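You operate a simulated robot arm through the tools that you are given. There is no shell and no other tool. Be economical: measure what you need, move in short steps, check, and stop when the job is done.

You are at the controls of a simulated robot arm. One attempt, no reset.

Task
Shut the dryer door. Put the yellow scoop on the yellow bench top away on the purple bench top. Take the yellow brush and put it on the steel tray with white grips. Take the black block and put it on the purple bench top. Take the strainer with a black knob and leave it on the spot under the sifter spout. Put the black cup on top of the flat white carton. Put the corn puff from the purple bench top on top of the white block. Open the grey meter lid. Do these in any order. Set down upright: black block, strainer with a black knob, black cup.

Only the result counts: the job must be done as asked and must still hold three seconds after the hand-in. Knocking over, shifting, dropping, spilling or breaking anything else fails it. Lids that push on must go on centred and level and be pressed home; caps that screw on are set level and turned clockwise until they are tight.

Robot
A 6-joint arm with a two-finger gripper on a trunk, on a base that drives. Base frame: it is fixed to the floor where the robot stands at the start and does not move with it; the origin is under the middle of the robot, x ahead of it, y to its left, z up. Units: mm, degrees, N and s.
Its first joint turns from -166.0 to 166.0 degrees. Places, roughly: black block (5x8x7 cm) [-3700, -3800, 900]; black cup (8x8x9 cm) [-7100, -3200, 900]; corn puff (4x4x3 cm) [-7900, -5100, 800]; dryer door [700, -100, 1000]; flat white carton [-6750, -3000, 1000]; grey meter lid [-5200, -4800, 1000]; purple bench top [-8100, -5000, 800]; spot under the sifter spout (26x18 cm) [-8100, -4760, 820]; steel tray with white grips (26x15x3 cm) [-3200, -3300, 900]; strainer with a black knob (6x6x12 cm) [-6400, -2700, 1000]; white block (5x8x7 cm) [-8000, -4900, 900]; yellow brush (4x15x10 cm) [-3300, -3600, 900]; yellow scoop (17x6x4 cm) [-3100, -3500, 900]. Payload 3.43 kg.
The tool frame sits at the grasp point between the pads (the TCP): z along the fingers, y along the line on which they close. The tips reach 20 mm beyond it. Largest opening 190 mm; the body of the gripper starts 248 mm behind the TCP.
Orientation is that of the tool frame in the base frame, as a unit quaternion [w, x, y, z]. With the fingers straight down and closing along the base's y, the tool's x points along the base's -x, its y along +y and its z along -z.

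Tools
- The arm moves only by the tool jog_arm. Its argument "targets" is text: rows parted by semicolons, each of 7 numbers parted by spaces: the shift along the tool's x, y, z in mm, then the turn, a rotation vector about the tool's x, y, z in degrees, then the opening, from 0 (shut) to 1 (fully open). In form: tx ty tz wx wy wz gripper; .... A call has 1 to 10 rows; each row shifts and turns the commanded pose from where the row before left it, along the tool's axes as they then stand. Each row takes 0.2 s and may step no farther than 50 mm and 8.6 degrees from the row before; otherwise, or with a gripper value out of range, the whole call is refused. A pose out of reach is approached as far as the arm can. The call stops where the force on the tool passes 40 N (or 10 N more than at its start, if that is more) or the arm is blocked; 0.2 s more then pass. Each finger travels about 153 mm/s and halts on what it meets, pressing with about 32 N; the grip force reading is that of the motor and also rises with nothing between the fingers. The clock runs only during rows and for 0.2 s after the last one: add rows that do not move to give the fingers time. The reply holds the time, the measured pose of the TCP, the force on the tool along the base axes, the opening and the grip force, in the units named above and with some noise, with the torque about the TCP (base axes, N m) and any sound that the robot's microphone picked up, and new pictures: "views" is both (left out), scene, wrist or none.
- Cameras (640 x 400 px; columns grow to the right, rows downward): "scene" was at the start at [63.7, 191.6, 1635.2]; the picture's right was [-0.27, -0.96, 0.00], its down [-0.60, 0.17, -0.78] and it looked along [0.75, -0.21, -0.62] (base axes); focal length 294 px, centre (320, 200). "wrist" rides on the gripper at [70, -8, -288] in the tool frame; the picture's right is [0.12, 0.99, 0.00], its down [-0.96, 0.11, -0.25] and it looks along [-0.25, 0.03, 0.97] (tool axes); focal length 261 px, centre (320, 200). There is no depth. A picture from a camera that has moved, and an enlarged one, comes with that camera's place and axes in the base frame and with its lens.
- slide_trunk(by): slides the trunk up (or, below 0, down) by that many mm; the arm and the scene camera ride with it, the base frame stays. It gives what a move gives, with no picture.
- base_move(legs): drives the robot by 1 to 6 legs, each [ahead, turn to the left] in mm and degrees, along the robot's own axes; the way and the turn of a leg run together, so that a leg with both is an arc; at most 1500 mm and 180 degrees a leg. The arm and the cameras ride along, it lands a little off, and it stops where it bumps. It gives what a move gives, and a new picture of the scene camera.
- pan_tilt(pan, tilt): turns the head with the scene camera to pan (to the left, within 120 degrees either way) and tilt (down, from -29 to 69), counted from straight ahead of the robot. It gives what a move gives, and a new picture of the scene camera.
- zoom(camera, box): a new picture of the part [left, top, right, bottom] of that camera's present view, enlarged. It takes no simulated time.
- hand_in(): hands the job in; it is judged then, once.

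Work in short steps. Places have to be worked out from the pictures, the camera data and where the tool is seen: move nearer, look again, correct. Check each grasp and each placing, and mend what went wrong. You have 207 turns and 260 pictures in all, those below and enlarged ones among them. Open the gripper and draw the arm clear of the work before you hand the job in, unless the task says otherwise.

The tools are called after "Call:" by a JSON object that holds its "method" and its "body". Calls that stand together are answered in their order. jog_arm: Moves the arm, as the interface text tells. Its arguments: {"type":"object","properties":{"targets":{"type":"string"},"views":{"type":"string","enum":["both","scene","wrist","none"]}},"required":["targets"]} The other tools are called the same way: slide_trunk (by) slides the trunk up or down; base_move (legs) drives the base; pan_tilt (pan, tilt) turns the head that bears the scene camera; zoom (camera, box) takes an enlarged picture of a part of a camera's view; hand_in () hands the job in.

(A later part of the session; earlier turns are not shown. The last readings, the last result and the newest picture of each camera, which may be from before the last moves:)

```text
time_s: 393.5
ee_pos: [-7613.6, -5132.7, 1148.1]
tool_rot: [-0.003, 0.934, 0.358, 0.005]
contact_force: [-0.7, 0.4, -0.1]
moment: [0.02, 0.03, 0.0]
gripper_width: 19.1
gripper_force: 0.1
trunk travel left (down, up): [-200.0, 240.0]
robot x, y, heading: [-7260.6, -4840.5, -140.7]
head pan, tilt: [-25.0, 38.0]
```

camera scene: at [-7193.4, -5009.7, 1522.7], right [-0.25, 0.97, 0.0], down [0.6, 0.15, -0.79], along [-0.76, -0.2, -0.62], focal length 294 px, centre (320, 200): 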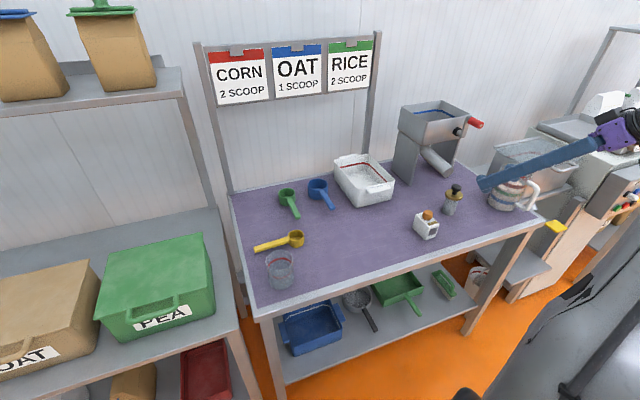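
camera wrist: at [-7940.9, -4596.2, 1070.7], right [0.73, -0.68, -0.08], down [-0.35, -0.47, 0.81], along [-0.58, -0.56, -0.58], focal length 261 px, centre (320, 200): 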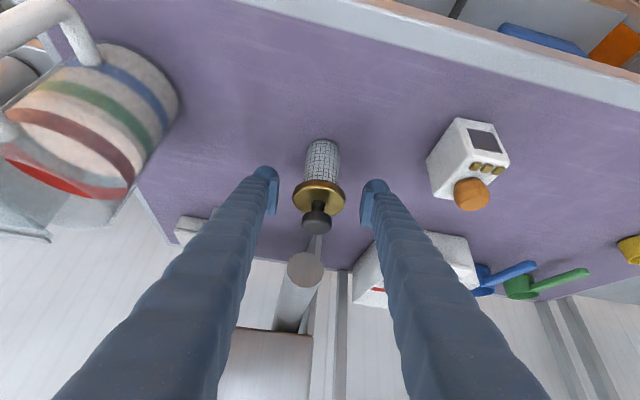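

Now the meter. I back off, turn left around, and drive to the bench with the gauges.

Call:
{"method": "base_move", "body": {"legs": [[-150, 0], [0, 42], [0, 38]]}}

Call:
{"method": "base_move", "body": {"legs": [[0, 42], [0, 34], [1300, 0]]}}

Call:
{"method": "pan_tilt", "body": {"pan": -40, "tilt": 28}}

```text
time_s: 400.4
ee_pos: [-6943.1, -5168.2, 1152.9]
tool_rot: [-0.001, 0.512, 0.859, 0.0]
contact_force: [-1.2, -0.3, 0.0]
moment: [0.21, -0.36, 0.0]
gripper_width: 18.8
gripper_force: 0.0
trunk travel left (down, up): [-200.0, 240.0]
robot x, y, heading: [-7198.6, -4777.1, -62.3]
head pan, tilt: [-25.0, 38.0]
stopped in leg 3: the robot was blocked; the commanded pose is now the measured one
camera scene: at [-7023.3, -4751.2, 1639.6], right [-1.0, 0.02, 0.0], down [0.01, 0.58, -0.81], along [-0.02, -0.81, -0.58], focal length 294 px, centre (320, 200)
```

scene: 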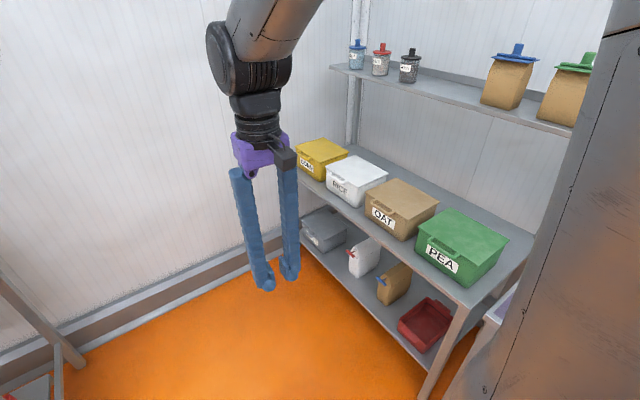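

```text
time_s: 406.2
ee_pos: [-6752.4, -4626.6, 1153.4]
tool_rot: [-0.001, -0.121, 0.993, -0.001]
contact_force: [1.1, -2.2, 0.0]
moment: [0.48, 0.19, 0.06]
gripper_width: 19.0
gripper_force: 0.3
trunk travel left (down, up): [-200.0, 240.0]
robot x, y, heading: [-7179.5, -4835.9, 13.6]
head pan, tilt: [-25.0, 38.0]
stopped in leg 2: the robot was blocked; the commanded pose is now the measured one
camera scene: at [-7161.6, -4658.6, 1638.0], right [-0.26, -0.97, 0.0], down [-0.58, 0.16, -0.8], along [0.77, -0.21, -0.6], focal length 294 px, centre (320, 200)
```

scene: 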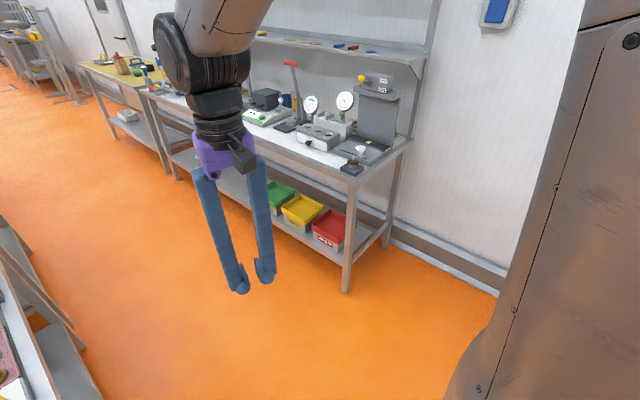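

```text
time_s: 407.0
ee_pos: [-6753.6, -4624.4, 1154.0]
tool_rot: [-0.001, -0.121, 0.993, -0.001]
contact_force: [-0.2, 0.5, 0.9]
moment: [-0.08, -0.02, 0.02]
gripper_width: 18.8
gripper_force: 0.0
trunk travel left (down, up): [-200.0, 240.0]
robot x, y, heading: [-7179.7, -4835.3, 13.7]
head pan, tilt: [-40.0, 28.0]
camera scene: at [-7166.2, -4672.8, 1651.2], right [-0.44, -0.9, 0.0], down [-0.42, 0.21, -0.88], along [0.79, -0.39, -0.47], focal length 294 px, centre (320, 200)
```

scene: 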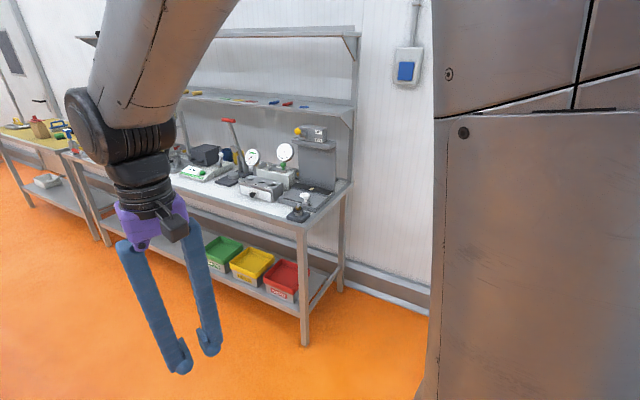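

The meter seems to be the dark box near (-5200,-4800). I drive on and turn to face the bench.

Call:
{"method": "base_move", "body": {"legs": [[0, 4], [1300, 0], [380, 0], [0, -40], [0, -30]]}}

Call:
{"method": "pan_tilt", "body": {"pan": 0, "tilt": 35}}

```text
time_s: 423.9
ee_pos: [-5240.0, -4678.9, 1154.6]
tool_rot: [0.0, 0.449, 0.893, -0.002]
contact_force: [0.1, -0.1, 0.0]
moment: [-0.11, 0.05, 0.03]
gripper_width: 19.0
gripper_force: 0.1
trunk travel left (down, up): [-200.0, 240.0]
robot x, y, heading: [-5556.0, -4333.4, -53.5]
head pan, tilt: [-40.0, 28.0]
camera scene: at [-5402.7, -4282.4, 1651.3], right [-1.0, 0.06, 0.0], down [0.03, 0.47, -0.88], along [-0.05, -0.88, -0.47], focal length 294 px, centre (320, 200)
```

scene: 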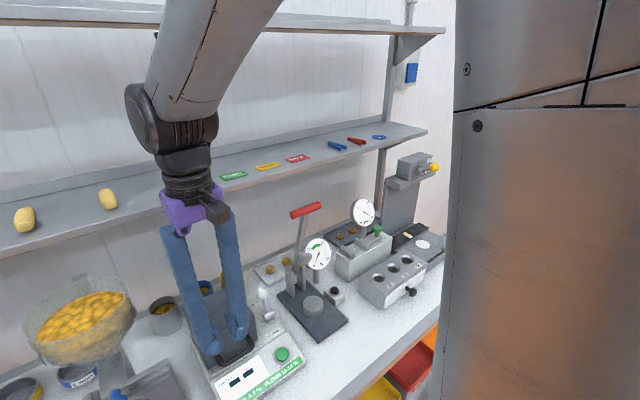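

```text
time_s: 424.9
ee_pos: [-5240.8, -4680.0, 1155.8]
tool_rot: [-0.001, 0.449, 0.893, -0.001]
contact_force: [-0.5, -0.6, -0.4]
moment: [0.06, -0.11, 0.0]
gripper_width: 19.0
gripper_force: 0.0
trunk travel left (down, up): [-200.0, 240.0]
robot x, y, heading: [-5557.4, -4332.0, -53.1]
head pan, tilt: [0.0, 35.0]
camera scene: at [-5379.2, -4280.7, 1647.4], right [-0.98, -0.21, 0.0], down [-0.11, 0.5, -0.86], along [0.18, -0.84, -0.51], focal length 294 px, centre (320, 200)
```

scene: 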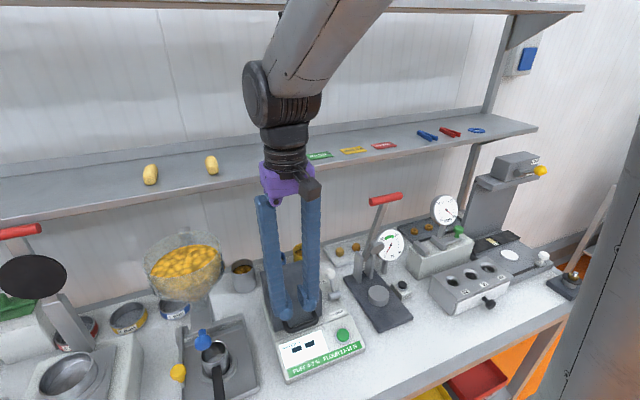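

The arm blocks the view of the meter; I swing it 250 mm to the right and look again.

Call:
{"method": "jog_arm", "body": {"targets": "0 -50 0 0 0 0 0.1; 0 -50 0 0 0 0 0.1; 0 -50 0 0 0 0 0.1; 0 -50 0 0 0 0 0.1; 0 -50 0 0 0 0 0.1", "views": "scene"}}

Call:
{"method": "zoom", "body": {"camera": "scene", "box": [160, 180, 420, 400]}}

```text
time_s: 426.1
ee_pos: [-5441.3, -4829.3, 1155.4]
tool_rot: [-0.001, 0.449, 0.894, 0.0]
contact_force: [0.0, -0.6, 0.5]
moment: [0.04, -0.04, 0.0]
gripper_width: 19.3
gripper_force: 0.1
trunk travel left (down, up): [-200.0, 240.0]
robot x, y, heading: [-5554.9, -4332.5, -53.2]
head pan, tilt: [0.0, 35.0]
camera scene: at [-5345.0, -4263.1, 1640.4], right [-0.8, -0.6, 0.0], down [-0.34, 0.46, -0.82], along [0.49, -0.66, -0.57], focal length 294 px, centre (320, 200)
```

scene: 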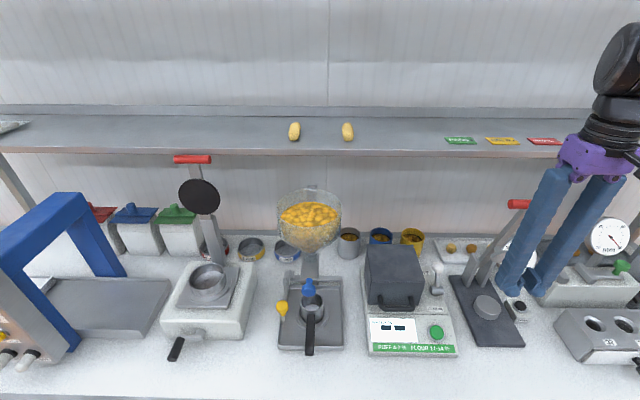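

```text
1.82 times, centred on (290, 290) of scene
camera zoom: at [-5345.0, -4263.1, 1640.4], right [-0.8, -0.6, 0.0], down [-0.34, 0.46, -0.82], along [0.49, -0.66, -0.57], focal length 535 px, centre (374, 36)
```

zoom: 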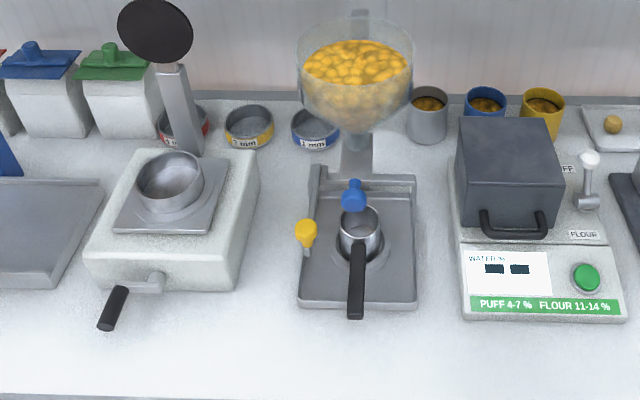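

The meter has a dark grey box lid with a black loop handle at its front; hinge must be at the back. I bring the wrist camera over for a close look.

Call:
{"method": "jog_arm", "body": {"targets": "-8.5 41 0 0 0 0 0.1; -8.5 41 0 0 0 0 0.1; -8.5 41 0 0 0 0 0.1; -8.5 41 0 0 0 0 0.1; -8.5 41 0 0 0 0 0.1; 0 0 0 0 0 0 0.1", "views": "wrist"}}

Call:
{"method": "zoom", "body": {"camera": "wrist", "box": [200, 100, 440, 280]}}

```text
time_s: 427.5
ee_pos: [-5250.3, -4741.1, 1153.6]
tool_rot: [-0.001, 0.449, 0.894, -0.001]
contact_force: [0.4, -0.2, -0.6]
moment: [-0.04, 0.05, 0.0]
gripper_width: 19.0
gripper_force: 0.1
trunk travel left (down, up): [-200.0, 240.0]
robot x, y, heading: [-5556.6, -4335.0, -53.4]
head pan, tilt: [0.0, 35.0]
camera wrist: at [-5299.4, -4689.0, 1442.7], right [0.73, 0.69, 0.0], down [0.67, -0.7, 0.25], along [0.17, -0.18, -0.97], focal length 261 px, centre (320, 200)
```

wrist: 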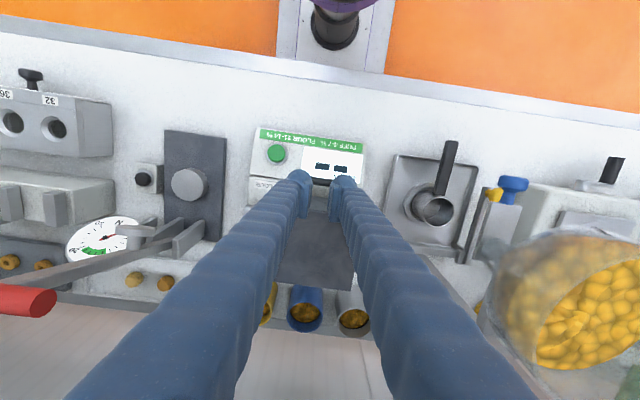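

```text
2.22 times, centred on (320, 190) of wrist
camera zoom: at [-5299.4, -4689.0, 1442.7], right [0.73, 0.69, 0.0], down [0.67, -0.7, 0.25], along [0.17, -0.18, -0.97], focal length 579 px, centre (320, 222)
```

zoom: 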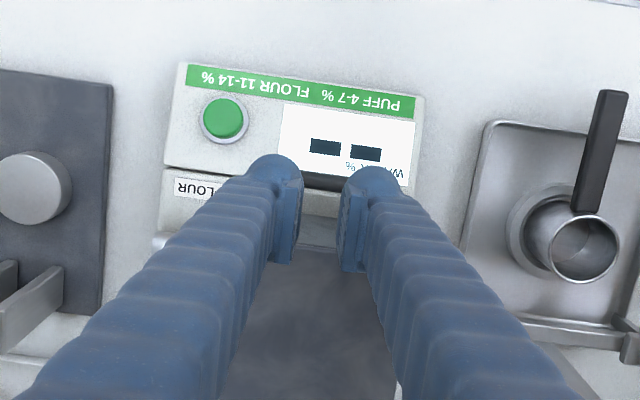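

Open the fingers to see the handle.

Call:
{"method": "jog_arm", "body": {"targets": "0 0 0 0 0 0 0.6; 0 0 0 0 0 0 0.9; 0 0 0 0 0 0 0.9; 0 0 0 0 0 0 0.9", "views": "wrist"}}

Call:
{"method": "zoom", "body": {"camera": "wrist", "box": [230, 110, 410, 290]}}

```text
time_s: 428.5
ee_pos: [-5251.7, -4741.2, 1154.6]
tool_rot: [-0.001, 0.449, 0.893, -0.002]
contact_force: [-0.1, -0.4, 0.5]
moment: [-0.02, 0.02, -0.02]
gripper_width: 171.2
gripper_force: 0.2
trunk travel left (down, up): [-200.0, 240.0]
robot x, y, heading: [-5555.5, -4333.1, -53.4]
head pan, tilt: [0.0, 35.0]
camera wrist: at [-5300.0, -4689.6, 1442.7], right [0.73, 0.69, 0.0], down [0.67, -0.7, 0.25], along [0.17, -0.18, -0.97], focal length 261 px, centre (320, 200)
```

wrist: 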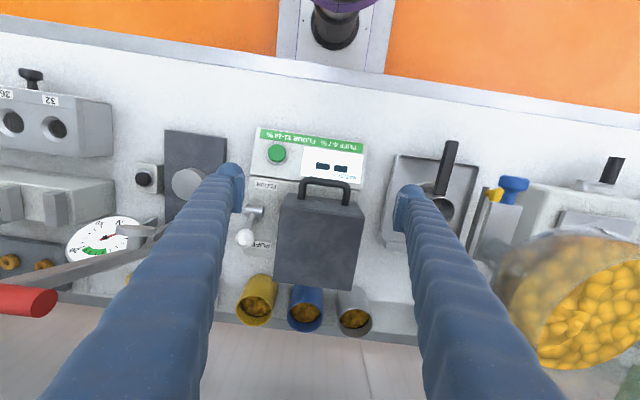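

```text
2.22 times, centred on (320, 200) of wrist
camera zoom: at [-5300.0, -4689.6, 1442.7], right [0.73, 0.69, 0.0], down [0.67, -0.7, 0.25], along [0.17, -0.18, -0.97], focal length 579 px, centre (320, 200)
```

zoom: 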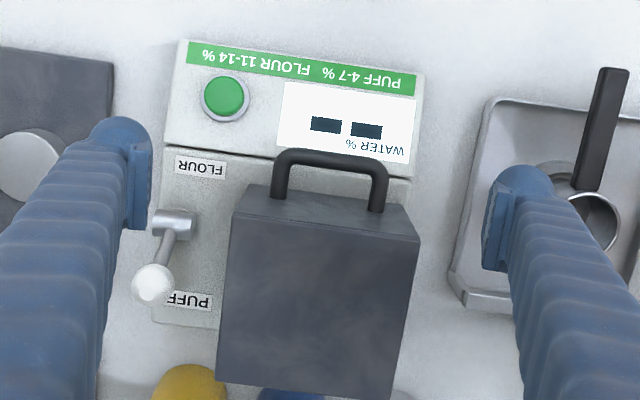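

Handle bar ≈(-5235,-4743,994); lid ≈118 mm wide, top z≈1046, hinge at the back (nf≈-970). I'll grip the lid by its sides near the front and swing it up. First place the open fingers around it.

Call:
{"method": "jog_arm", "body": {"targets": "-27 4.5 0 0 0 0 0.8; -27 4.5 0 0 0 0 0.8; -28 4.5 0 0 0 0 0.8; 0 0 30 0 0 0 0.8; 0 0 0 0 0 0 0.8", "views": "wrist"}}

Call:
{"method": "zoom", "body": {"camera": "wrist", "box": [210, 100, 430, 290]}}

```text
time_s: 429.7
ee_pos: [-5190.8, -4797.9, 1126.4]
tool_rot: [-0.001, 0.449, 0.894, -0.002]
contact_force: [-0.2, 0.1, -0.6]
moment: [-0.03, -0.01, 0.01]
gripper_width: 152.1
gripper_force: 0.1
trunk travel left (down, up): [-200.0, 240.0]
robot x, y, heading: [-5552.6, -4329.3, -53.4]
head pan, tilt: [0.0, 35.0]
camera wrist: at [-5238.6, -4747.6, 1414.7], right [0.73, 0.69, 0.0], down [0.67, -0.7, 0.25], along [0.17, -0.18, -0.97], focal length 261 px, centre (320, 200)
```

wrist: 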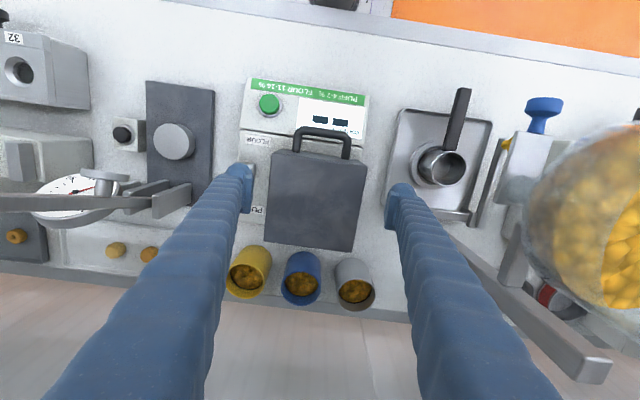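

```text
2.11 times, centred on (320, 195) of wrist
camera zoom: at [-5238.6, -4747.6, 1414.7], right [0.73, 0.69, 0.0], down [0.67, -0.7, 0.25], along [0.17, -0.18, -0.97], focal length 549 px, centre (320, 210)
```

zoom: 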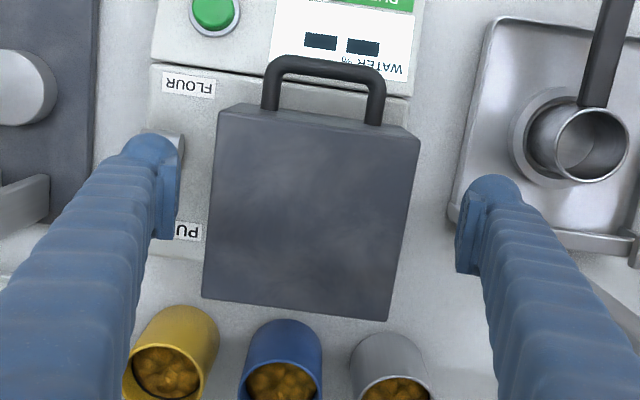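

Centred within 3 mm, aligned. Open slightly more and descend around the lid.

Call:
{"method": "jog_arm", "body": {"targets": "0 -3 20 0 0 0 0.84; 0 0 30 0 0 0 0.84; 0 0 30 0 0 0 0.84; 0 0 22 0 0 0 0.84; 0 0 0 0 0 0 0.84", "views": "wrist"}}

Call:
{"method": "zoom", "body": {"camera": "scene", "box": [320, 200, 500, 370]}}

```text
time_s: 430.9
ee_pos: [-5194.2, -4801.8, 1023.5]
tool_rot: [0.0, 0.449, 0.893, -0.001]
contact_force: [-0.8, 0.8, 0.2]
moment: [0.0, -0.02, -0.01]
gripper_width: 159.5
gripper_force: 0.1
trunk travel left (down, up): [-200.0, 240.0]
robot x, y, heading: [-5555.3, -4333.8, -53.6]
head pan, tilt: [0.0, 35.0]
camera wrist: at [-5241.6, -4749.1, 1311.6], right [0.73, 0.69, 0.0], down [0.67, -0.7, 0.25], along [0.17, -0.18, -0.97], focal length 261 px, centre (320, 200)
```

wrist: 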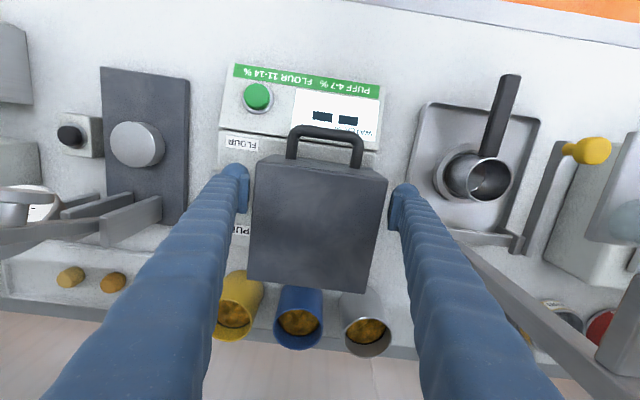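

```text
2.35 times, centred on (410, 285) of scene
camera zoom: at [-5344.7, -4262.6, 1640.3], right [-0.8, -0.6, 0.0], down [-0.34, 0.46, -0.82], along [0.49, -0.66, -0.57], focal length 692 px, centre (108, 0)
```

zoom: 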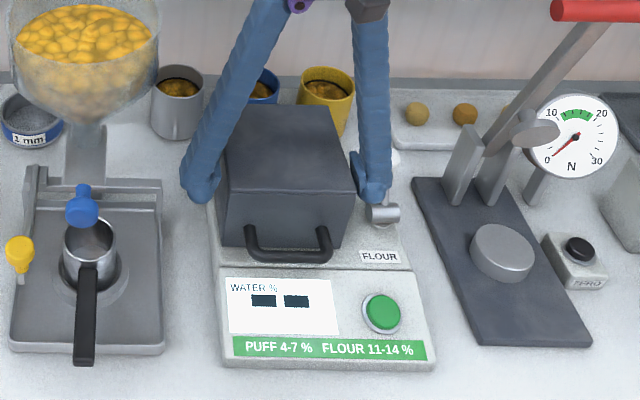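

Fingers straddle the lid. Close on its sides.

Call:
{"method": "jog_arm", "body": {"targets": "0 0 0 0 0 0 0.75; 0 0 0 0 0 0 0.68; 0 0 0 0 0 0 0.6; 0 0 0 0 0 0 0.5; 0 0 0 0 0 0 0.4; 0 0 0 0 0 0 0.4", "views": "wrist"}}

```text
time_s: 432.3
ee_pos: [-5193.8, -4802.1, 1024.8]
tool_rot: [0.0, 0.45, 0.893, -0.001]
contact_force: [-18.6, -13.8, 3.7]
moment: [-0.27, -0.1, -2.19]
gripper_width: 146.1
gripper_force: 44.8
trunk travel left (down, up): [-200.0, 240.0]
robot x, y, heading: [-5557.1, -4333.2, -53.6]
head pan, tilt: [0.0, 35.0]
camera wrist: at [-5242.9, -4750.2, 1311.9], right [0.73, 0.69, 0.0], down [0.67, -0.7, 0.25], along [0.17, -0.18, -0.97], focal length 261 px, centre (320, 200)
```

wrist: 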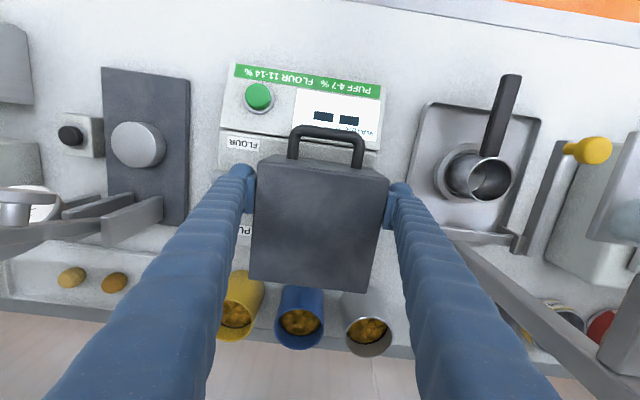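

The left finger touches first; shift the tool 5 mm that way to centre, keep closing.

Call:
{"method": "jog_arm", "body": {"targets": "0 -3 0 0 0 0 0.4; 0 -2 0 0 0 0 0.4; 0 0 0 0 0 0 0.4", "views": "none"}}

```text
time_s: 433.1
ee_pos: [-5194.2, -4801.8, 1024.6]
tool_rot: [0.001, 0.449, 0.894, -0.001]
contact_force: [29.9, 17.1, 19.8]
moment: [0.98, -0.85, -2.53]
gripper_width: 146.1
gripper_force: 45.1
trunk travel left (down, up): [-200.0, 240.0]
robot x, y, heading: [-5556.4, -4334.4, -53.5]
head pan, tilt: [0.0, 35.0]
```

Call:
{"method": "jog_arm", "body": {"targets": "0 3 0 0 0 0 0.4; 0 0 0 0 0 0 0.4", "views": "wrist"}}

Call:
{"method": "zoom", "body": {"camera": "scene", "box": [360, 220, 460, 320]}}

Call:
{"method": "zoom", "body": {"camera": "wrist", "box": [210, 110, 430, 300]}}

```text
time_s: 433.7
ee_pos: [-5193.4, -4801.2, 1023.6]
tool_rot: [0.0, 0.449, 0.893, -0.002]
contact_force: [16.1, 3.1, 24.3]
moment: [0.32, 0.12, -3.22]
gripper_width: 146.3
gripper_force: 44.9
trunk travel left (down, up): [-200.0, 240.0]
robot x, y, heading: [-5558.3, -4332.3, -53.2]
head pan, tilt: [0.0, 35.0]
camera wrist: at [-5242.9, -4749.5, 1311.6], right [0.73, 0.69, 0.0], down [0.67, -0.7, 0.25], along [0.17, -0.18, -0.97], focal length 261 px, centre (320, 200)
```

wrist: 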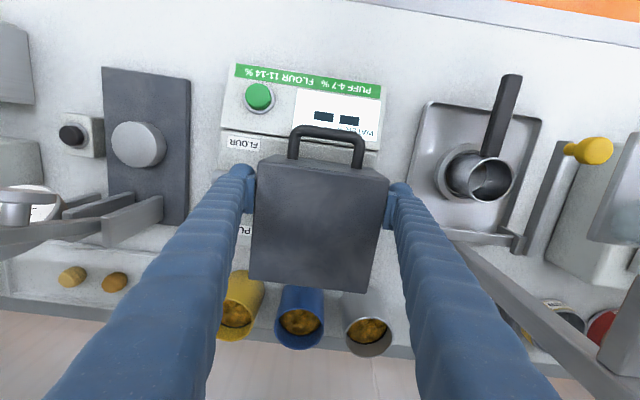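

```text
4.00 times, centred on (410, 270) of scene
camera zoom: at [-5344.2, -4261.3, 1640.3], right [-0.8, -0.6, 0.0], down [-0.34, 0.46, -0.82], along [0.49, -0.66, -0.57], focal length 1176 px, centre (-40, -80)
```

zoom: 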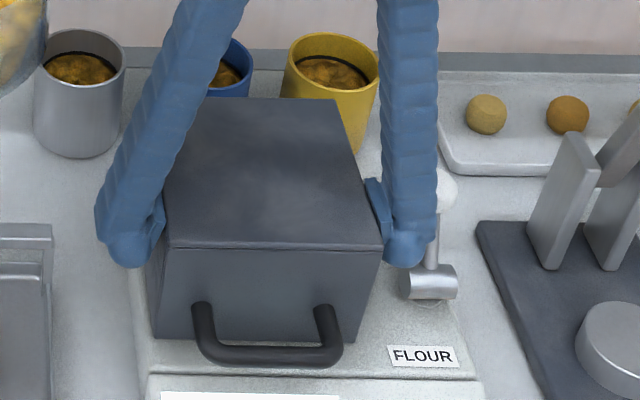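

```text
2.11 times, centred on (320, 205) of wrist
camera zoom: at [-5242.9, -4749.5, 1311.6], right [0.73, 0.69, 0.0], down [0.67, -0.7, 0.25], along [0.17, -0.18, -0.97], focal length 549 px, centre (320, 190)
```

zoom: 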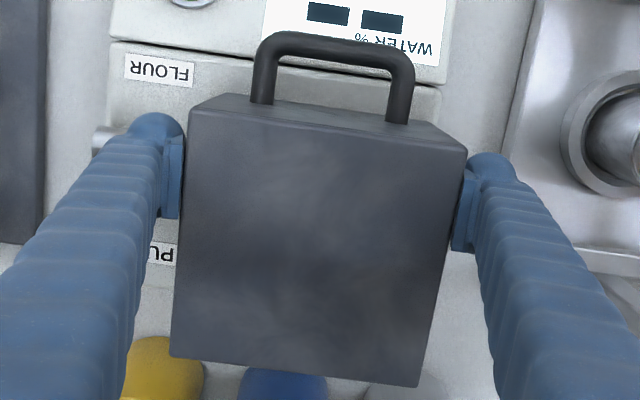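

Both pads hold the lid. Swing it up along the arc about the hinge (nf≈-965, z≈974): first 30°.

Call:
{"method": "jog_arm", "body": {"targets": "-3.5 0 -6.5 0 0 0 0.4; -3.9 0 -6 0 0 0 0.4; -4.3 0 -5.9 0 0 0 0.4; -4.6 0 -5.6 0 0 0 0.4; -5 0 -5.2 0 0 0 0.4; -5.3 0 -5 0 0 0 0.4; -5.6 0 -4.6 0 0 0 0.4; -5.9 0 -4.2 0 0 0 0.4; 0 0 0 0 0 0 0.4", "views": "both"}}

Call:
{"method": "zoom", "body": {"camera": "scene", "box": [340, 200, 480, 320]}}

```text
time_s: 435.7
ee_pos: [-5173.2, -4830.0, 1067.7]
tool_rot: [0.0, 0.449, 0.894, -0.002]
contact_force: [-7.4, 27.9, 18.9]
moment: [0.15, 0.36, 0.0]
gripper_width: 141.5
gripper_force: 45.2
trunk travel left (down, up): [-200.0, 240.0]
robot x, y, heading: [-5558.1, -4334.0, -53.6]
head pan, tilt: [0.0, 35.0]
camera scene: at [-5346.4, -4258.9, 1640.5], right [-0.8, -0.6, 0.0], down [-0.34, 0.46, -0.82], along [0.49, -0.66, -0.57], focal length 294 px, centre (320, 200)
camera wrist: at [-5222.5, -4777.7, 1355.6], right [0.73, 0.69, 0.0], down [0.67, -0.7, 0.25], along [0.17, -0.18, -0.97], focal length 261 px, centre (320, 200)
```

scene: 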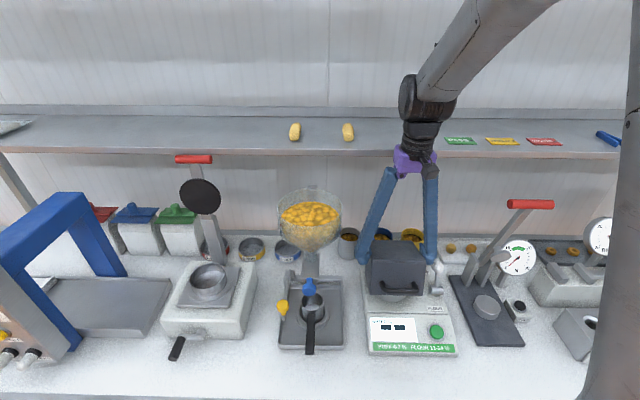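
wrist: 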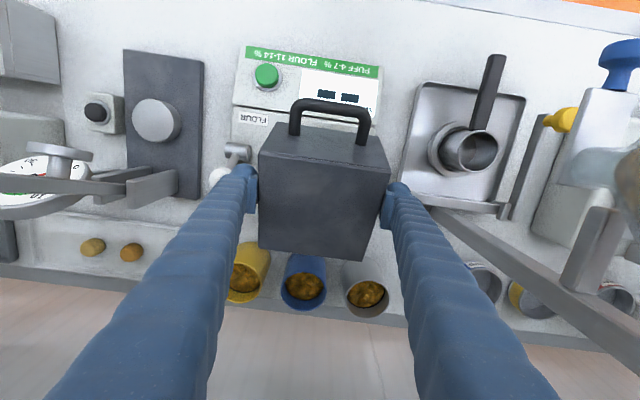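

```text
3.33 times, centred on (410, 260) of scene
camera zoom: at [-5346.4, -4258.9, 1640.5], right [-0.8, -0.6, 0.0], down [-0.34, 0.46, -0.82], along [0.49, -0.66, -0.57], focal length 980 px, centre (20, 0)
```

zoom: 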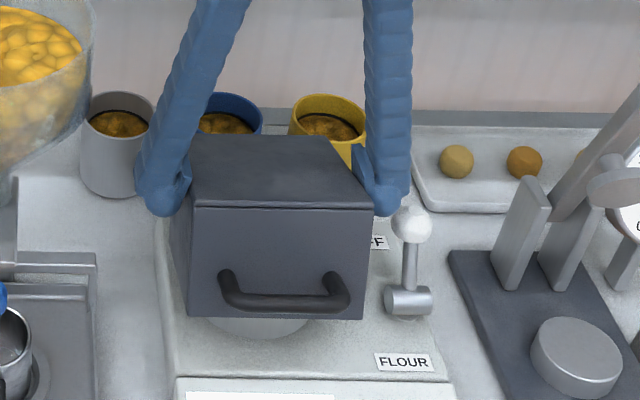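

The lid is opening; the force indicates the true arc lies a little higher/forward. I continue with that correction, another 30°.

Call:
{"method": "jog_arm", "body": {"targets": "0 0 -7 0 0 0 0.4; -6 0 -6.5 0 0 0 0.4; -8 0 -5.5 0 0 0 0.4; -8.7 0 -4.7 0 0 0 0.4; -9.1 0 -3.8 0 0 0 0.4; -9.3 0 -3 0 0 0 0.4; 0 0 0 0 0 0 0.4", "views": "wrist"}}

Call:
{"method": "zoom", "body": {"camera": "scene", "box": [340, 200, 480, 320]}}

```text
time_s: 436.4
ee_pos: [-5170.3, -4835.5, 1076.3]
tool_rot: [-0.001, 0.449, 0.893, -0.001]
contact_force: [-5.2, 15.8, -19.3]
moment: [-9.29, -4.92, -0.5]
gripper_width: 140.1
gripper_force: 44.9
trunk travel left (down, up): [-200.0, 240.0]
robot x, y, heading: [-5555.7, -4332.8, -53.2]
head pan, tilt: [0.0, 35.0]
stopped in row 3: the force on the tool passed its limit at 54 N (the readings are from after the stop); the commanded pose is now the measured one
camera wrist: at [-5217.6, -4784.5, 1364.1], right [0.73, 0.69, 0.0], down [0.67, -0.7, 0.25], along [0.17, -0.18, -0.97], focal length 261 px, centre (320, 200)
```

wrist: 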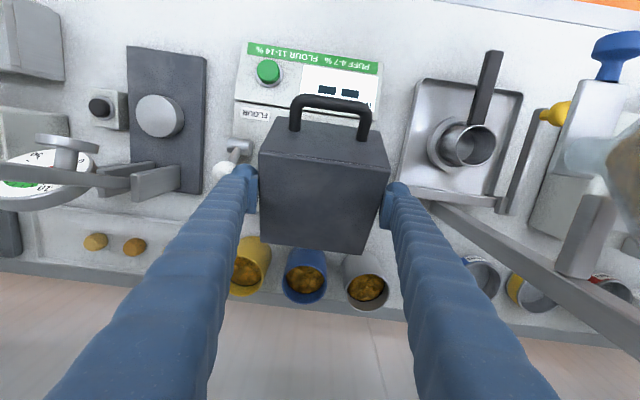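

```text
3.33 times, centred on (410, 260) of scene
camera zoom: at [-5345.0, -4261.3, 1640.0], right [-0.8, -0.6, 0.0], down [-0.34, 0.46, -0.82], along [0.49, -0.66, -0.57], focal length 980 px, centre (20, 0)
```

zoom: 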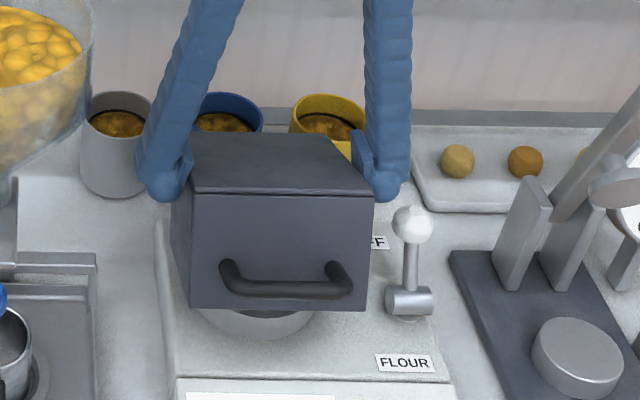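

The pads resist pivoting of the flat lid sides (10 Nm), so this grip is not suitable for the full swing. I lower the lid back and will use the round handle bar instead.

Call:
{"method": "jog_arm", "body": {"targets": "4 0 5 0 0 0 0.4; 5 0 5 0 0 0 0.4; 5 0 6 0 0 0 0.4; 5 0 6 0 0 0 0.4; 5 0 6 0 0 0 0.4; 5 0 7 0 0 0 0.4; 4 0 7 0 0 0 0.4; 4 0 6 0 0 0 0.4; 0 0 0 0 0 0 0.4", "views": "none"}}

Call:
{"method": "zoom", "body": {"camera": "scene", "box": [340, 200, 480, 320]}}

```text
time_s: 438.0
ee_pos: [-5187.2, -4813.0, 1039.2]
tool_rot: [0.003, 0.451, 0.892, -0.002]
contact_force: [0.2, 4.3, 13.6]
moment: [0.29, -0.08, -1.28]
gripper_width: 139.2
gripper_force: 45.0
trunk travel left (down, up): [-200.0, 240.0]
robot x, y, heading: [-5554.4, -4332.8, -53.3]
head pan, tilt: [0.0, 35.0]
stopped in row 8: the force on the tool passed its limit at 48 N (the readings are from after the stop); the commanded pose is now the measured one
```

```text
3.33 times, centred on (410, 260) of scene
camera zoom: at [-5345.2, -4261.6, 1640.3], right [-0.8, -0.6, 0.0], down [-0.34, 0.46, -0.82], along [0.49, -0.66, -0.57], focal length 980 px, centre (20, 0)
```

zoom: 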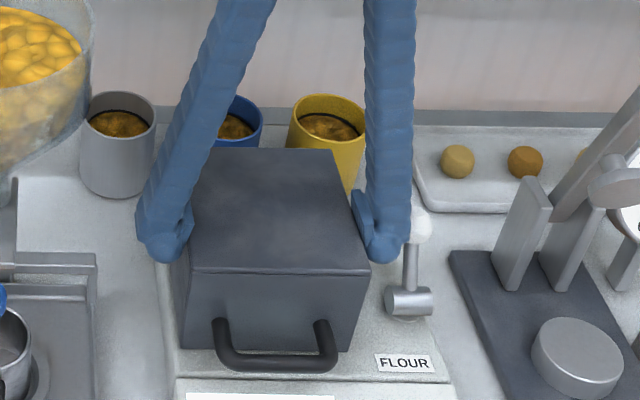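

Lid is back down. Open, rise, and rotate the tool 90° so the fingers close front-to-back on the bar.

Call:
{"method": "jog_arm", "body": {"targets": "0 0 0 0 0 0 0.78; 0 0 0 0 0 0 0.84; 0 0 -20 0 0 0 0.84; 0 0 -40 0 0 0 0.84; 0 0 -50 0 0 0 0.84; 30 0 -20 0 0 0 0.6; 30 0 0 0 0 0 0.4; 0 0 0 0 0 -8 0.3; 0 0 0 0 0 -8 0.3; 0 0 0 0 0 -8 0.3", "views": "none"}}

Call:
{"method": "jog_arm", "body": {"targets": "0 0 0 0 0 -8.25 0.3; 0 0 0 0 0 -8.25 0.3; 0 0 0 0 0 -8.25 0.3; 0 0 0 0 0 -8.25 0.3; 0 0 0 0 0 -8.25 0.3; 0 0 0 0 0 -8.25 0.3; 0 0 0 0 0 -8.25 0.3; 0 0 0 0 0 -8.25 0.3; 0 0 0 0 0 0 0.3", "views": "wrist"}}

```text
time_s: 440.2
ee_pos: [-5222.2, -4764.0, 1168.6]
tool_rot: [0.001, 0.253, 0.968, -0.003]
contact_force: [-0.3, 0.2, -1.0]
moment: [0.02, -0.03, -0.03]
gripper_width: 56.8
gripper_force: 0.2
trunk travel left (down, up): [-200.0, 240.0]
robot x, y, heading: [-5554.9, -4337.1, -53.4]
head pan, tilt: [0.0, 35.0]
```

```text
time_s: 442.2
ee_pos: [-5222.9, -4762.5, 1168.7]
tool_rot: [0.0, -0.314, 0.949, -0.002]
contact_force: [-0.3, -1.3, 0.2]
moment: [0.02, 0.01, -0.01]
gripper_width: 56.8
gripper_force: 0.1
trunk travel left (down, up): [-200.0, 240.0]
robot x, y, heading: [-5553.4, -4332.8, -53.3]
head pan, tilt: [0.0, 35.0]
camera wrist: at [-5274.8, -4811.0, 1456.7], right [-0.69, 0.73, -0.01], down [0.7, 0.67, 0.24], along [0.18, 0.16, -0.97], focal length 261 px, centre (320, 200)
```

wrist: 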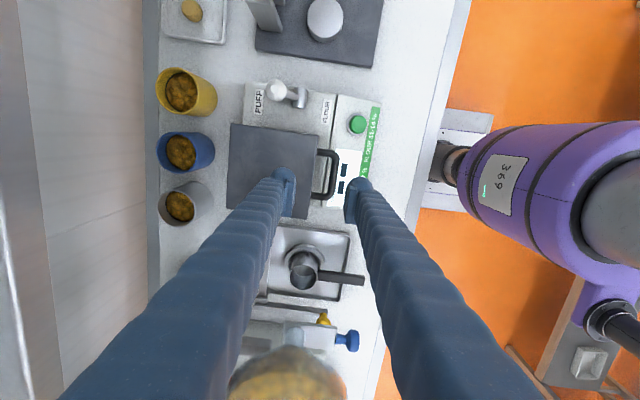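

Call:
{"method": "zoom", "body": {"camera": "wrist", "box": [220, 90, 400, 240]}}

```text
2.67 times, centred on (310, 165) of wrist
camera zoom: at [-5274.8, -4811.0, 1456.7], right [-0.69, 0.73, -0.01], down [0.7, 0.67, 0.24], along [0.18, 0.16, -0.97], focal length 695 px, centre (347, 293)
```

zoom: 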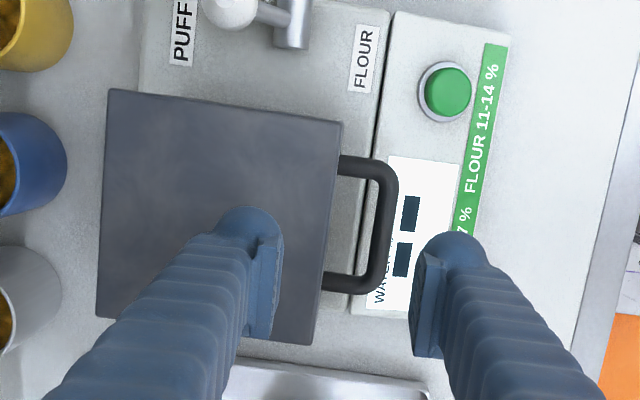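

Bar centre ≈(-5237,-4746), gap behind it ≈26 mm. I move above with a 30 mm opening, descend to just above the lid level and check.

Call:
{"method": "jog_arm", "body": {"targets": "1.5 24.6 0 0 0 0 0.16; 0 0 40 0 0 0 0.16; 0 0 40 0 0 0 0.16; 0 0 0 0 0 0 0.16", "views": "wrist"}}

Call:
{"method": "zoom", "body": {"camera": "wrist", "box": [240, 110, 400, 240]}}

Call:
{"method": "zoom", "body": {"camera": "scene", "box": [340, 200, 480, 320]}}

```text
time_s: 443.2
ee_pos: [-5238.5, -4742.6, 1089.1]
tool_rot: [0.0, -0.313, 0.95, -0.003]
contact_force: [-0.1, -0.8, -0.4]
moment: [-0.03, -0.07, -0.03]
gripper_width: 30.3
gripper_force: 0.1
trunk travel left (down, up): [-200.0, 240.0]
robot x, y, heading: [-5556.8, -4333.1, -53.4]
head pan, tilt: [0.0, 35.0]
camera wrist: at [-5290.4, -4790.6, 1376.9], right [-0.69, 0.73, -0.01], down [0.7, 0.67, 0.24], along [0.18, 0.16, -0.97], focal length 261 px, centre (320, 200)
```

wrist: 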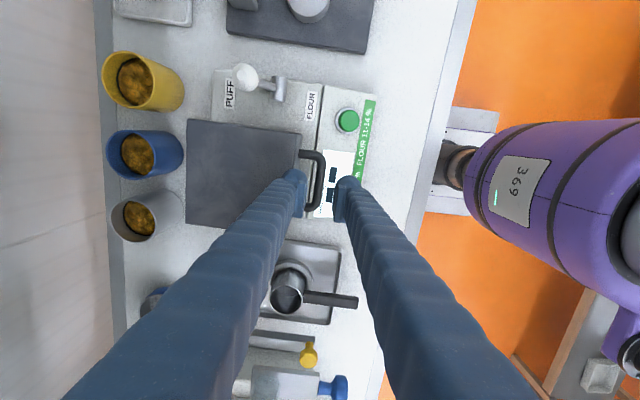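

```text
3.08 times, centred on (320, 175) of wrist
camera zoom: at [-5290.4, -4790.6, 1376.9], right [-0.69, 0.73, -0.01], down [0.7, 0.67, 0.24], along [0.18, 0.16, -0.97], focal length 802 px, centre (320, 277)
```

zoom: 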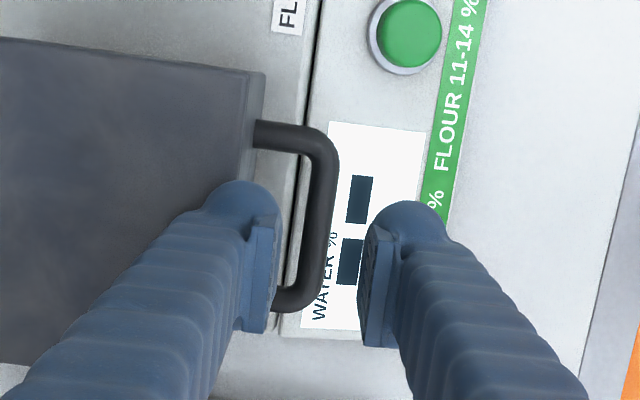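

```text
3.33 times, centred on (410, 260) of scene
camera zoom: at [-5344.9, -4262.3, 1640.4], right [-0.8, -0.6, 0.0], down [-0.34, 0.46, -0.82], along [0.49, -0.66, -0.57], focal length 980 px, centre (20, 0)
```

zoom: 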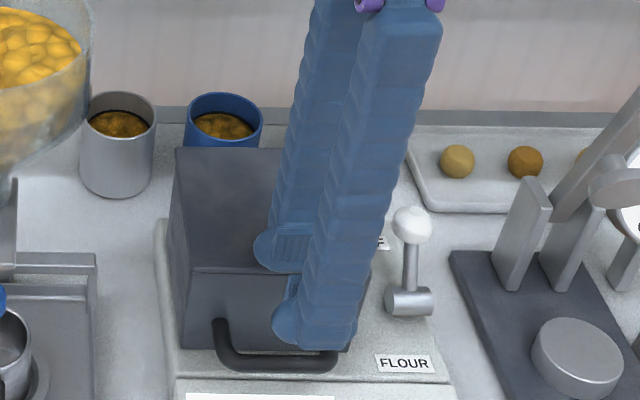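

The bar is exactly below the tool; I shift 3 mm so the inner finger is mid-gap and descend.

Call:
{"method": "jog_arm", "body": {"targets": "0 3 30 0 0 0 0.16; 0 0 25 0 0 0 0.16; 0 0 15 0 0 0 0.16; 0 0 10 0 0 0 0.16; 0 0 7 0 0 0 0.16; 0 0 0 0 0 0 0.16", "views": "wrist"}}

Call:
{"method": "zoom", "body": {"camera": "wrist", "box": [240, 130, 400, 260]}}

```text
time_s: 443.7
ee_pos: [-5237.9, -4743.6, 1057.7]
tool_rot: [0.002, -0.314, 0.949, -0.008]
contact_force: [-6.7, 9.3, 25.4]
moment: [-0.35, -0.73, 0.09]
gripper_width: 24.4
gripper_force: 0.2
trunk travel left (down, up): [-200.0, 240.0]
robot x, y, heading: [-5556.0, -4331.2, -53.3]
head pan, tilt: [0.0, 35.0]
stopped in row 2: the force on the tool passed its limit at 256 N (the readings are from after the stop); the commanded pose is now the measured one
camera wrist: at [-5291.9, -4789.8, 1347.0], right [-0.69, 0.73, -0.01], down [0.7, 0.67, 0.24], along [0.19, 0.16, -0.97], focal length 261 px, centre (320, 200)
```

wrist: 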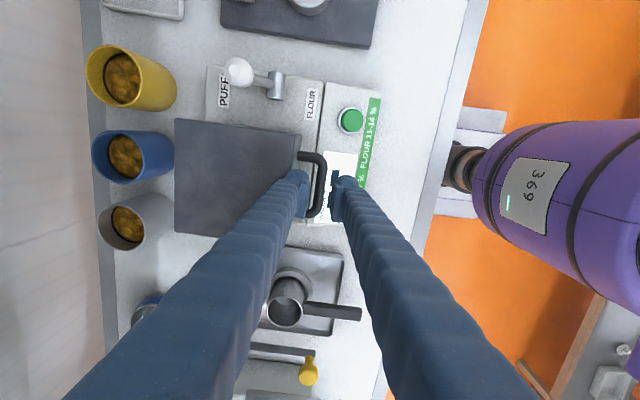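

```text
3.08 times, centred on (320, 195) of wrist
camera zoom: at [-5291.9, -4789.8, 1347.0], right [-0.69, 0.73, -0.01], down [0.7, 0.67, 0.24], along [0.19, 0.16, -0.97], focal length 802 px, centre (320, 215)
```

zoom: 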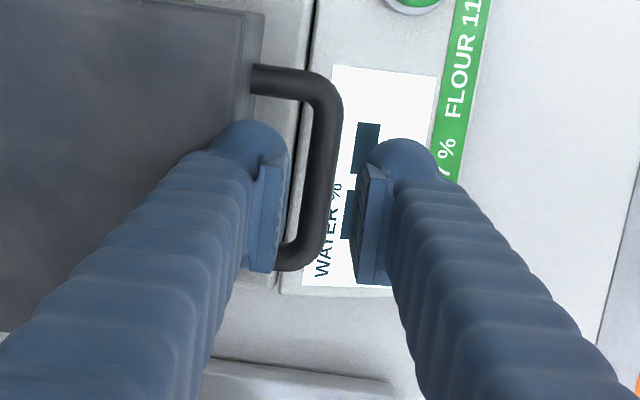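

The finger's bulge is too thick for that gap. I go up, and will instead grip the loop handle across its width (95 mm) at its front corners, where it can pivot. Rotate back 90°.

Call:
{"method": "jog_arm", "body": {"targets": "0 0 -20 0 0 0 0.2; 0 0 -45 0 0 0 0.3; 0 0 -45 0 0 0 0.5; 0 0 0 0 0 8.25 0.6; 0 0 0 0 0 8.25 0.65; 0 0 0 0 0 8.25 0.65; 0 0 0 0 0 8.25 0.65; 0 0 0 0 0 8.25 0.65; 0 0 0 0 0 8.25 0.65; 0 0 0 0 0 8.25 0.65", "views": "none"}}

Call:
{"method": "jog_arm", "body": {"targets": "0 0 0 0 0 8.25 0.65; 0 0 0 0 0 8.25 0.65; 0 0 0 0 0 8.25 0.65; 0 0 0 0 0 8 0.65; 0 0 0 0 0 0 0.65", "views": "wrist"}}

Call:
{"method": "zoom", "body": {"camera": "wrist", "box": [230, 90, 410, 260]}}

```text
time_s: 445.9
ee_pos: [-5238.6, -4743.4, 1167.7]
tool_rot: [0.004, 0.185, 0.983, -0.006]
contact_force: [-0.5, -0.2, 0.5]
moment: [0.01, 0.01, -0.02]
gripper_width: 123.6
gripper_force: 0.0
trunk travel left (down, up): [-200.0, 240.0]
robot x, y, heading: [-5553.0, -4333.6, -53.4]
head pan, tilt: [0.0, 35.0]
```

```text
time_s: 447.1
ee_pos: [-5237.2, -4744.2, 1167.8]
tool_rot: [0.007, 0.455, 0.891, -0.005]
contact_force: [-0.3, -0.4, 0.0]
moment: [0.01, -0.03, -0.02]
gripper_width: 123.6
gripper_force: 0.1
trunk travel left (down, up): [-200.0, 240.0]
robot x, y, heading: [-5554.1, -4336.7, -53.4]
head pan, tilt: [0.0, 35.0]
camera wrist: at [-5288.1, -4688.9, 1454.9], right [0.73, 0.68, 0.0], down [0.66, -0.71, 0.26], along [0.17, -0.19, -0.97], focal length 261 px, centre (320, 200)
```

wrist: 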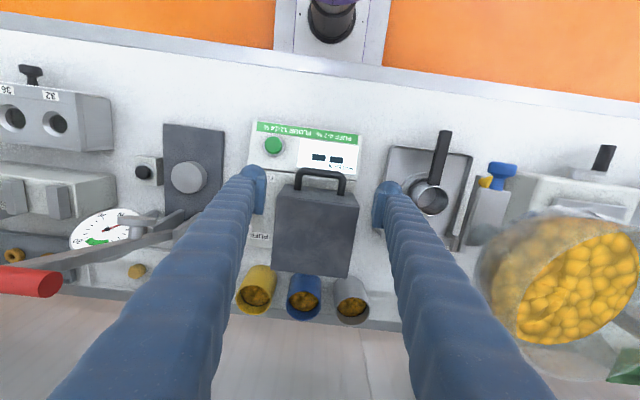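

```text
2.35 times, centred on (320, 175) of wrist
camera zoom: at [-5288.1, -4688.9, 1454.9], right [0.73, 0.68, 0.0], down [0.66, -0.71, 0.26], along [0.17, -0.19, -0.97], focal length 613 px, centre (320, 259)
```

zoom: 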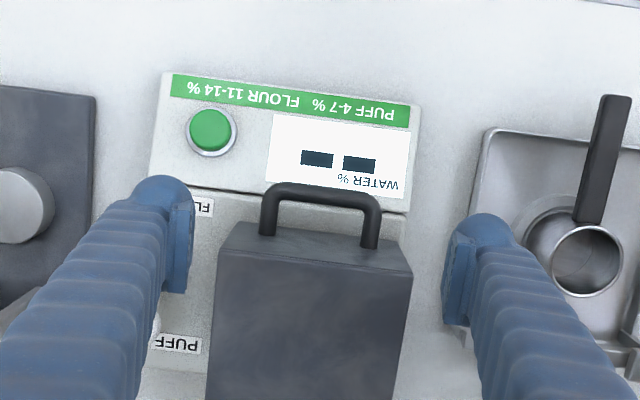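

Loop is centred below the tool. Descend to z≈1003 and close on the loop.

Call:
{"method": "jog_arm", "body": {"targets": "0 1 50 0 0 0 0.62; 0 0 50 0 0 0 0.62; 0 0 40 0 0 0 0.62; 0 0 24 0 0 0 0.62; 0 0 0 0 0 0 0.62", "views": "none"}}

Call:
{"method": "jog_arm", "body": {"targets": "0 0 0 0 0 0 0.55; 0 0 0 0 0 0 0.5; 0 0 0 0 0 0 0.45; 0 0 0 0 0 0 0.4; 0 0 0 0 0 0 0.4", "views": "wrist"}}

Call:
{"method": "zoom", "body": {"camera": "scene", "box": [340, 200, 480, 320]}}

```text
time_s: 448.3
ee_pos: [-5236.7, -4745.3, 1001.8]
tool_rot: [0.007, 0.453, 0.891, -0.004]
contact_force: [0.6, 0.5, 0.8]
moment: [-0.02, -0.02, 0.01]
gripper_width: 118.0
gripper_force: 0.1
trunk travel left (down, up): [-200.0, 240.0]
robot x, y, heading: [-5554.9, -4334.4, -53.2]
head pan, tilt: [0.0, 35.0]
```

```text
time_s: 449.5
ee_pos: [-5235.3, -4746.0, 1003.4]
tool_rot: [0.006, 0.455, 0.891, -0.005]
contact_force: [12.5, 8.5, 7.4]
moment: [0.06, -0.33, 0.16]
gripper_width: 86.9
gripper_force: 45.4
trunk travel left (down, up): [-200.0, 240.0]
robot x, y, heading: [-5557.1, -4336.2, -53.4]
head pan, tilt: [0.0, 35.0]
camera wrist: at [-5285.5, -4689.6, 1289.8], right [0.73, 0.68, 0.0], down [0.66, -0.71, 0.26], along [0.18, -0.2, -0.96], focal length 261 px, centre (320, 200)
```

wrist: 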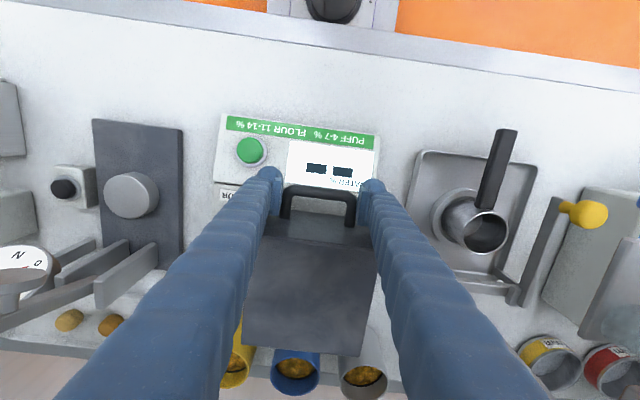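

```text
3.33 times, centred on (410, 260) of scene
camera zoom: at [-5343.9, -4261.8, 1640.3], right [-0.8, -0.6, 0.0], down [-0.34, 0.46, -0.82], along [0.49, -0.66, -0.57], focal length 980 px, centre (20, 0)
```

zoom: 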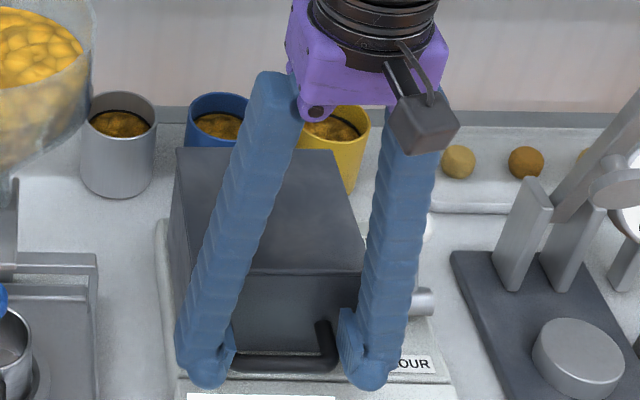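

Loop gripped (87 mm). Swing up along the larger arc: first 30°.

Call:
{"method": "jog_arm", "body": {"targets": "-2.4 0 -14.6 0 0 0 0.4; -3.6 0 -14.4 0 0 0 0.4; -4.9 0 -14 0 0 0 0.4; -6.1 0 -13.5 0 0 0 0.4; -7.2 0 -13 0 0 0 0.4; -8.4 0 -12.2 0 0 0 0.4; 0 0 0 0 0 0 0.4", "views": "wrist"}}

Call:
{"method": "zoom", "body": {"camera": "scene", "box": [340, 180, 480, 300]}}

```text
time_s: 451.1
ee_pos: [-5218.7, -4768.3, 1088.0]
tool_rot: [0.007, 0.454, 0.891, -0.005]
contact_force: [-11.2, 14.5, 11.0]
moment: [-0.4, 0.39, -0.94]
gripper_width: 77.1
gripper_force: 1.5
trunk travel left (down, up): [-200.0, 240.0]
robot x, y, heading: [-5556.5, -4335.6, -53.5]
head pan, tilt: [0.0, 35.0]
camera wrist: at [-5268.6, -4713.6, 1374.6], right [0.73, 0.68, 0.0], down [0.66, -0.71, 0.26], along [0.18, -0.19, -0.97], focal length 261 px, centre (320, 200)
```

wrist: 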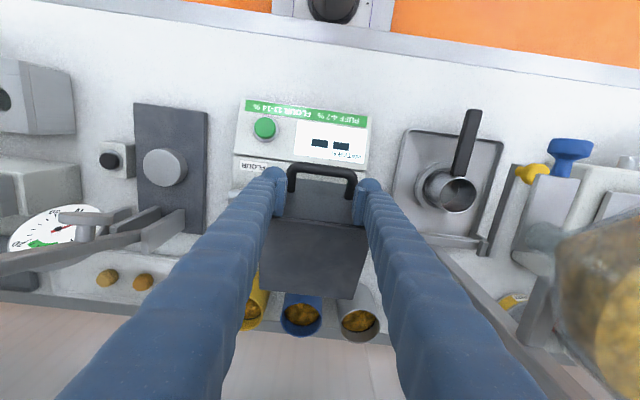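

```text
3.33 times, centred on (410, 240) of scene
camera zoom: at [-5346.2, -4260.6, 1640.5], right [-0.8, -0.6, 0.0], down [-0.34, 0.46, -0.82], along [0.49, -0.66, -0.57], focal length 980 px, centre (20, 67)
```

zoom: 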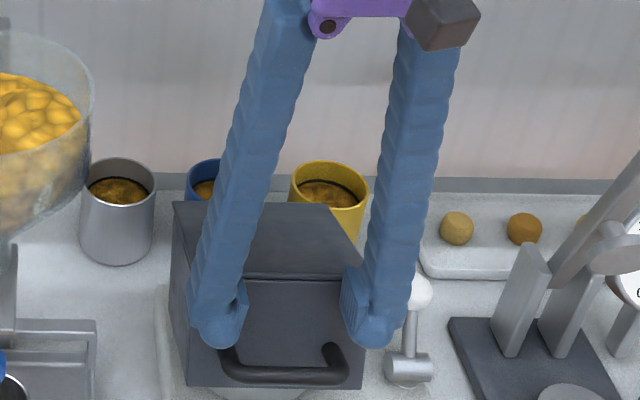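

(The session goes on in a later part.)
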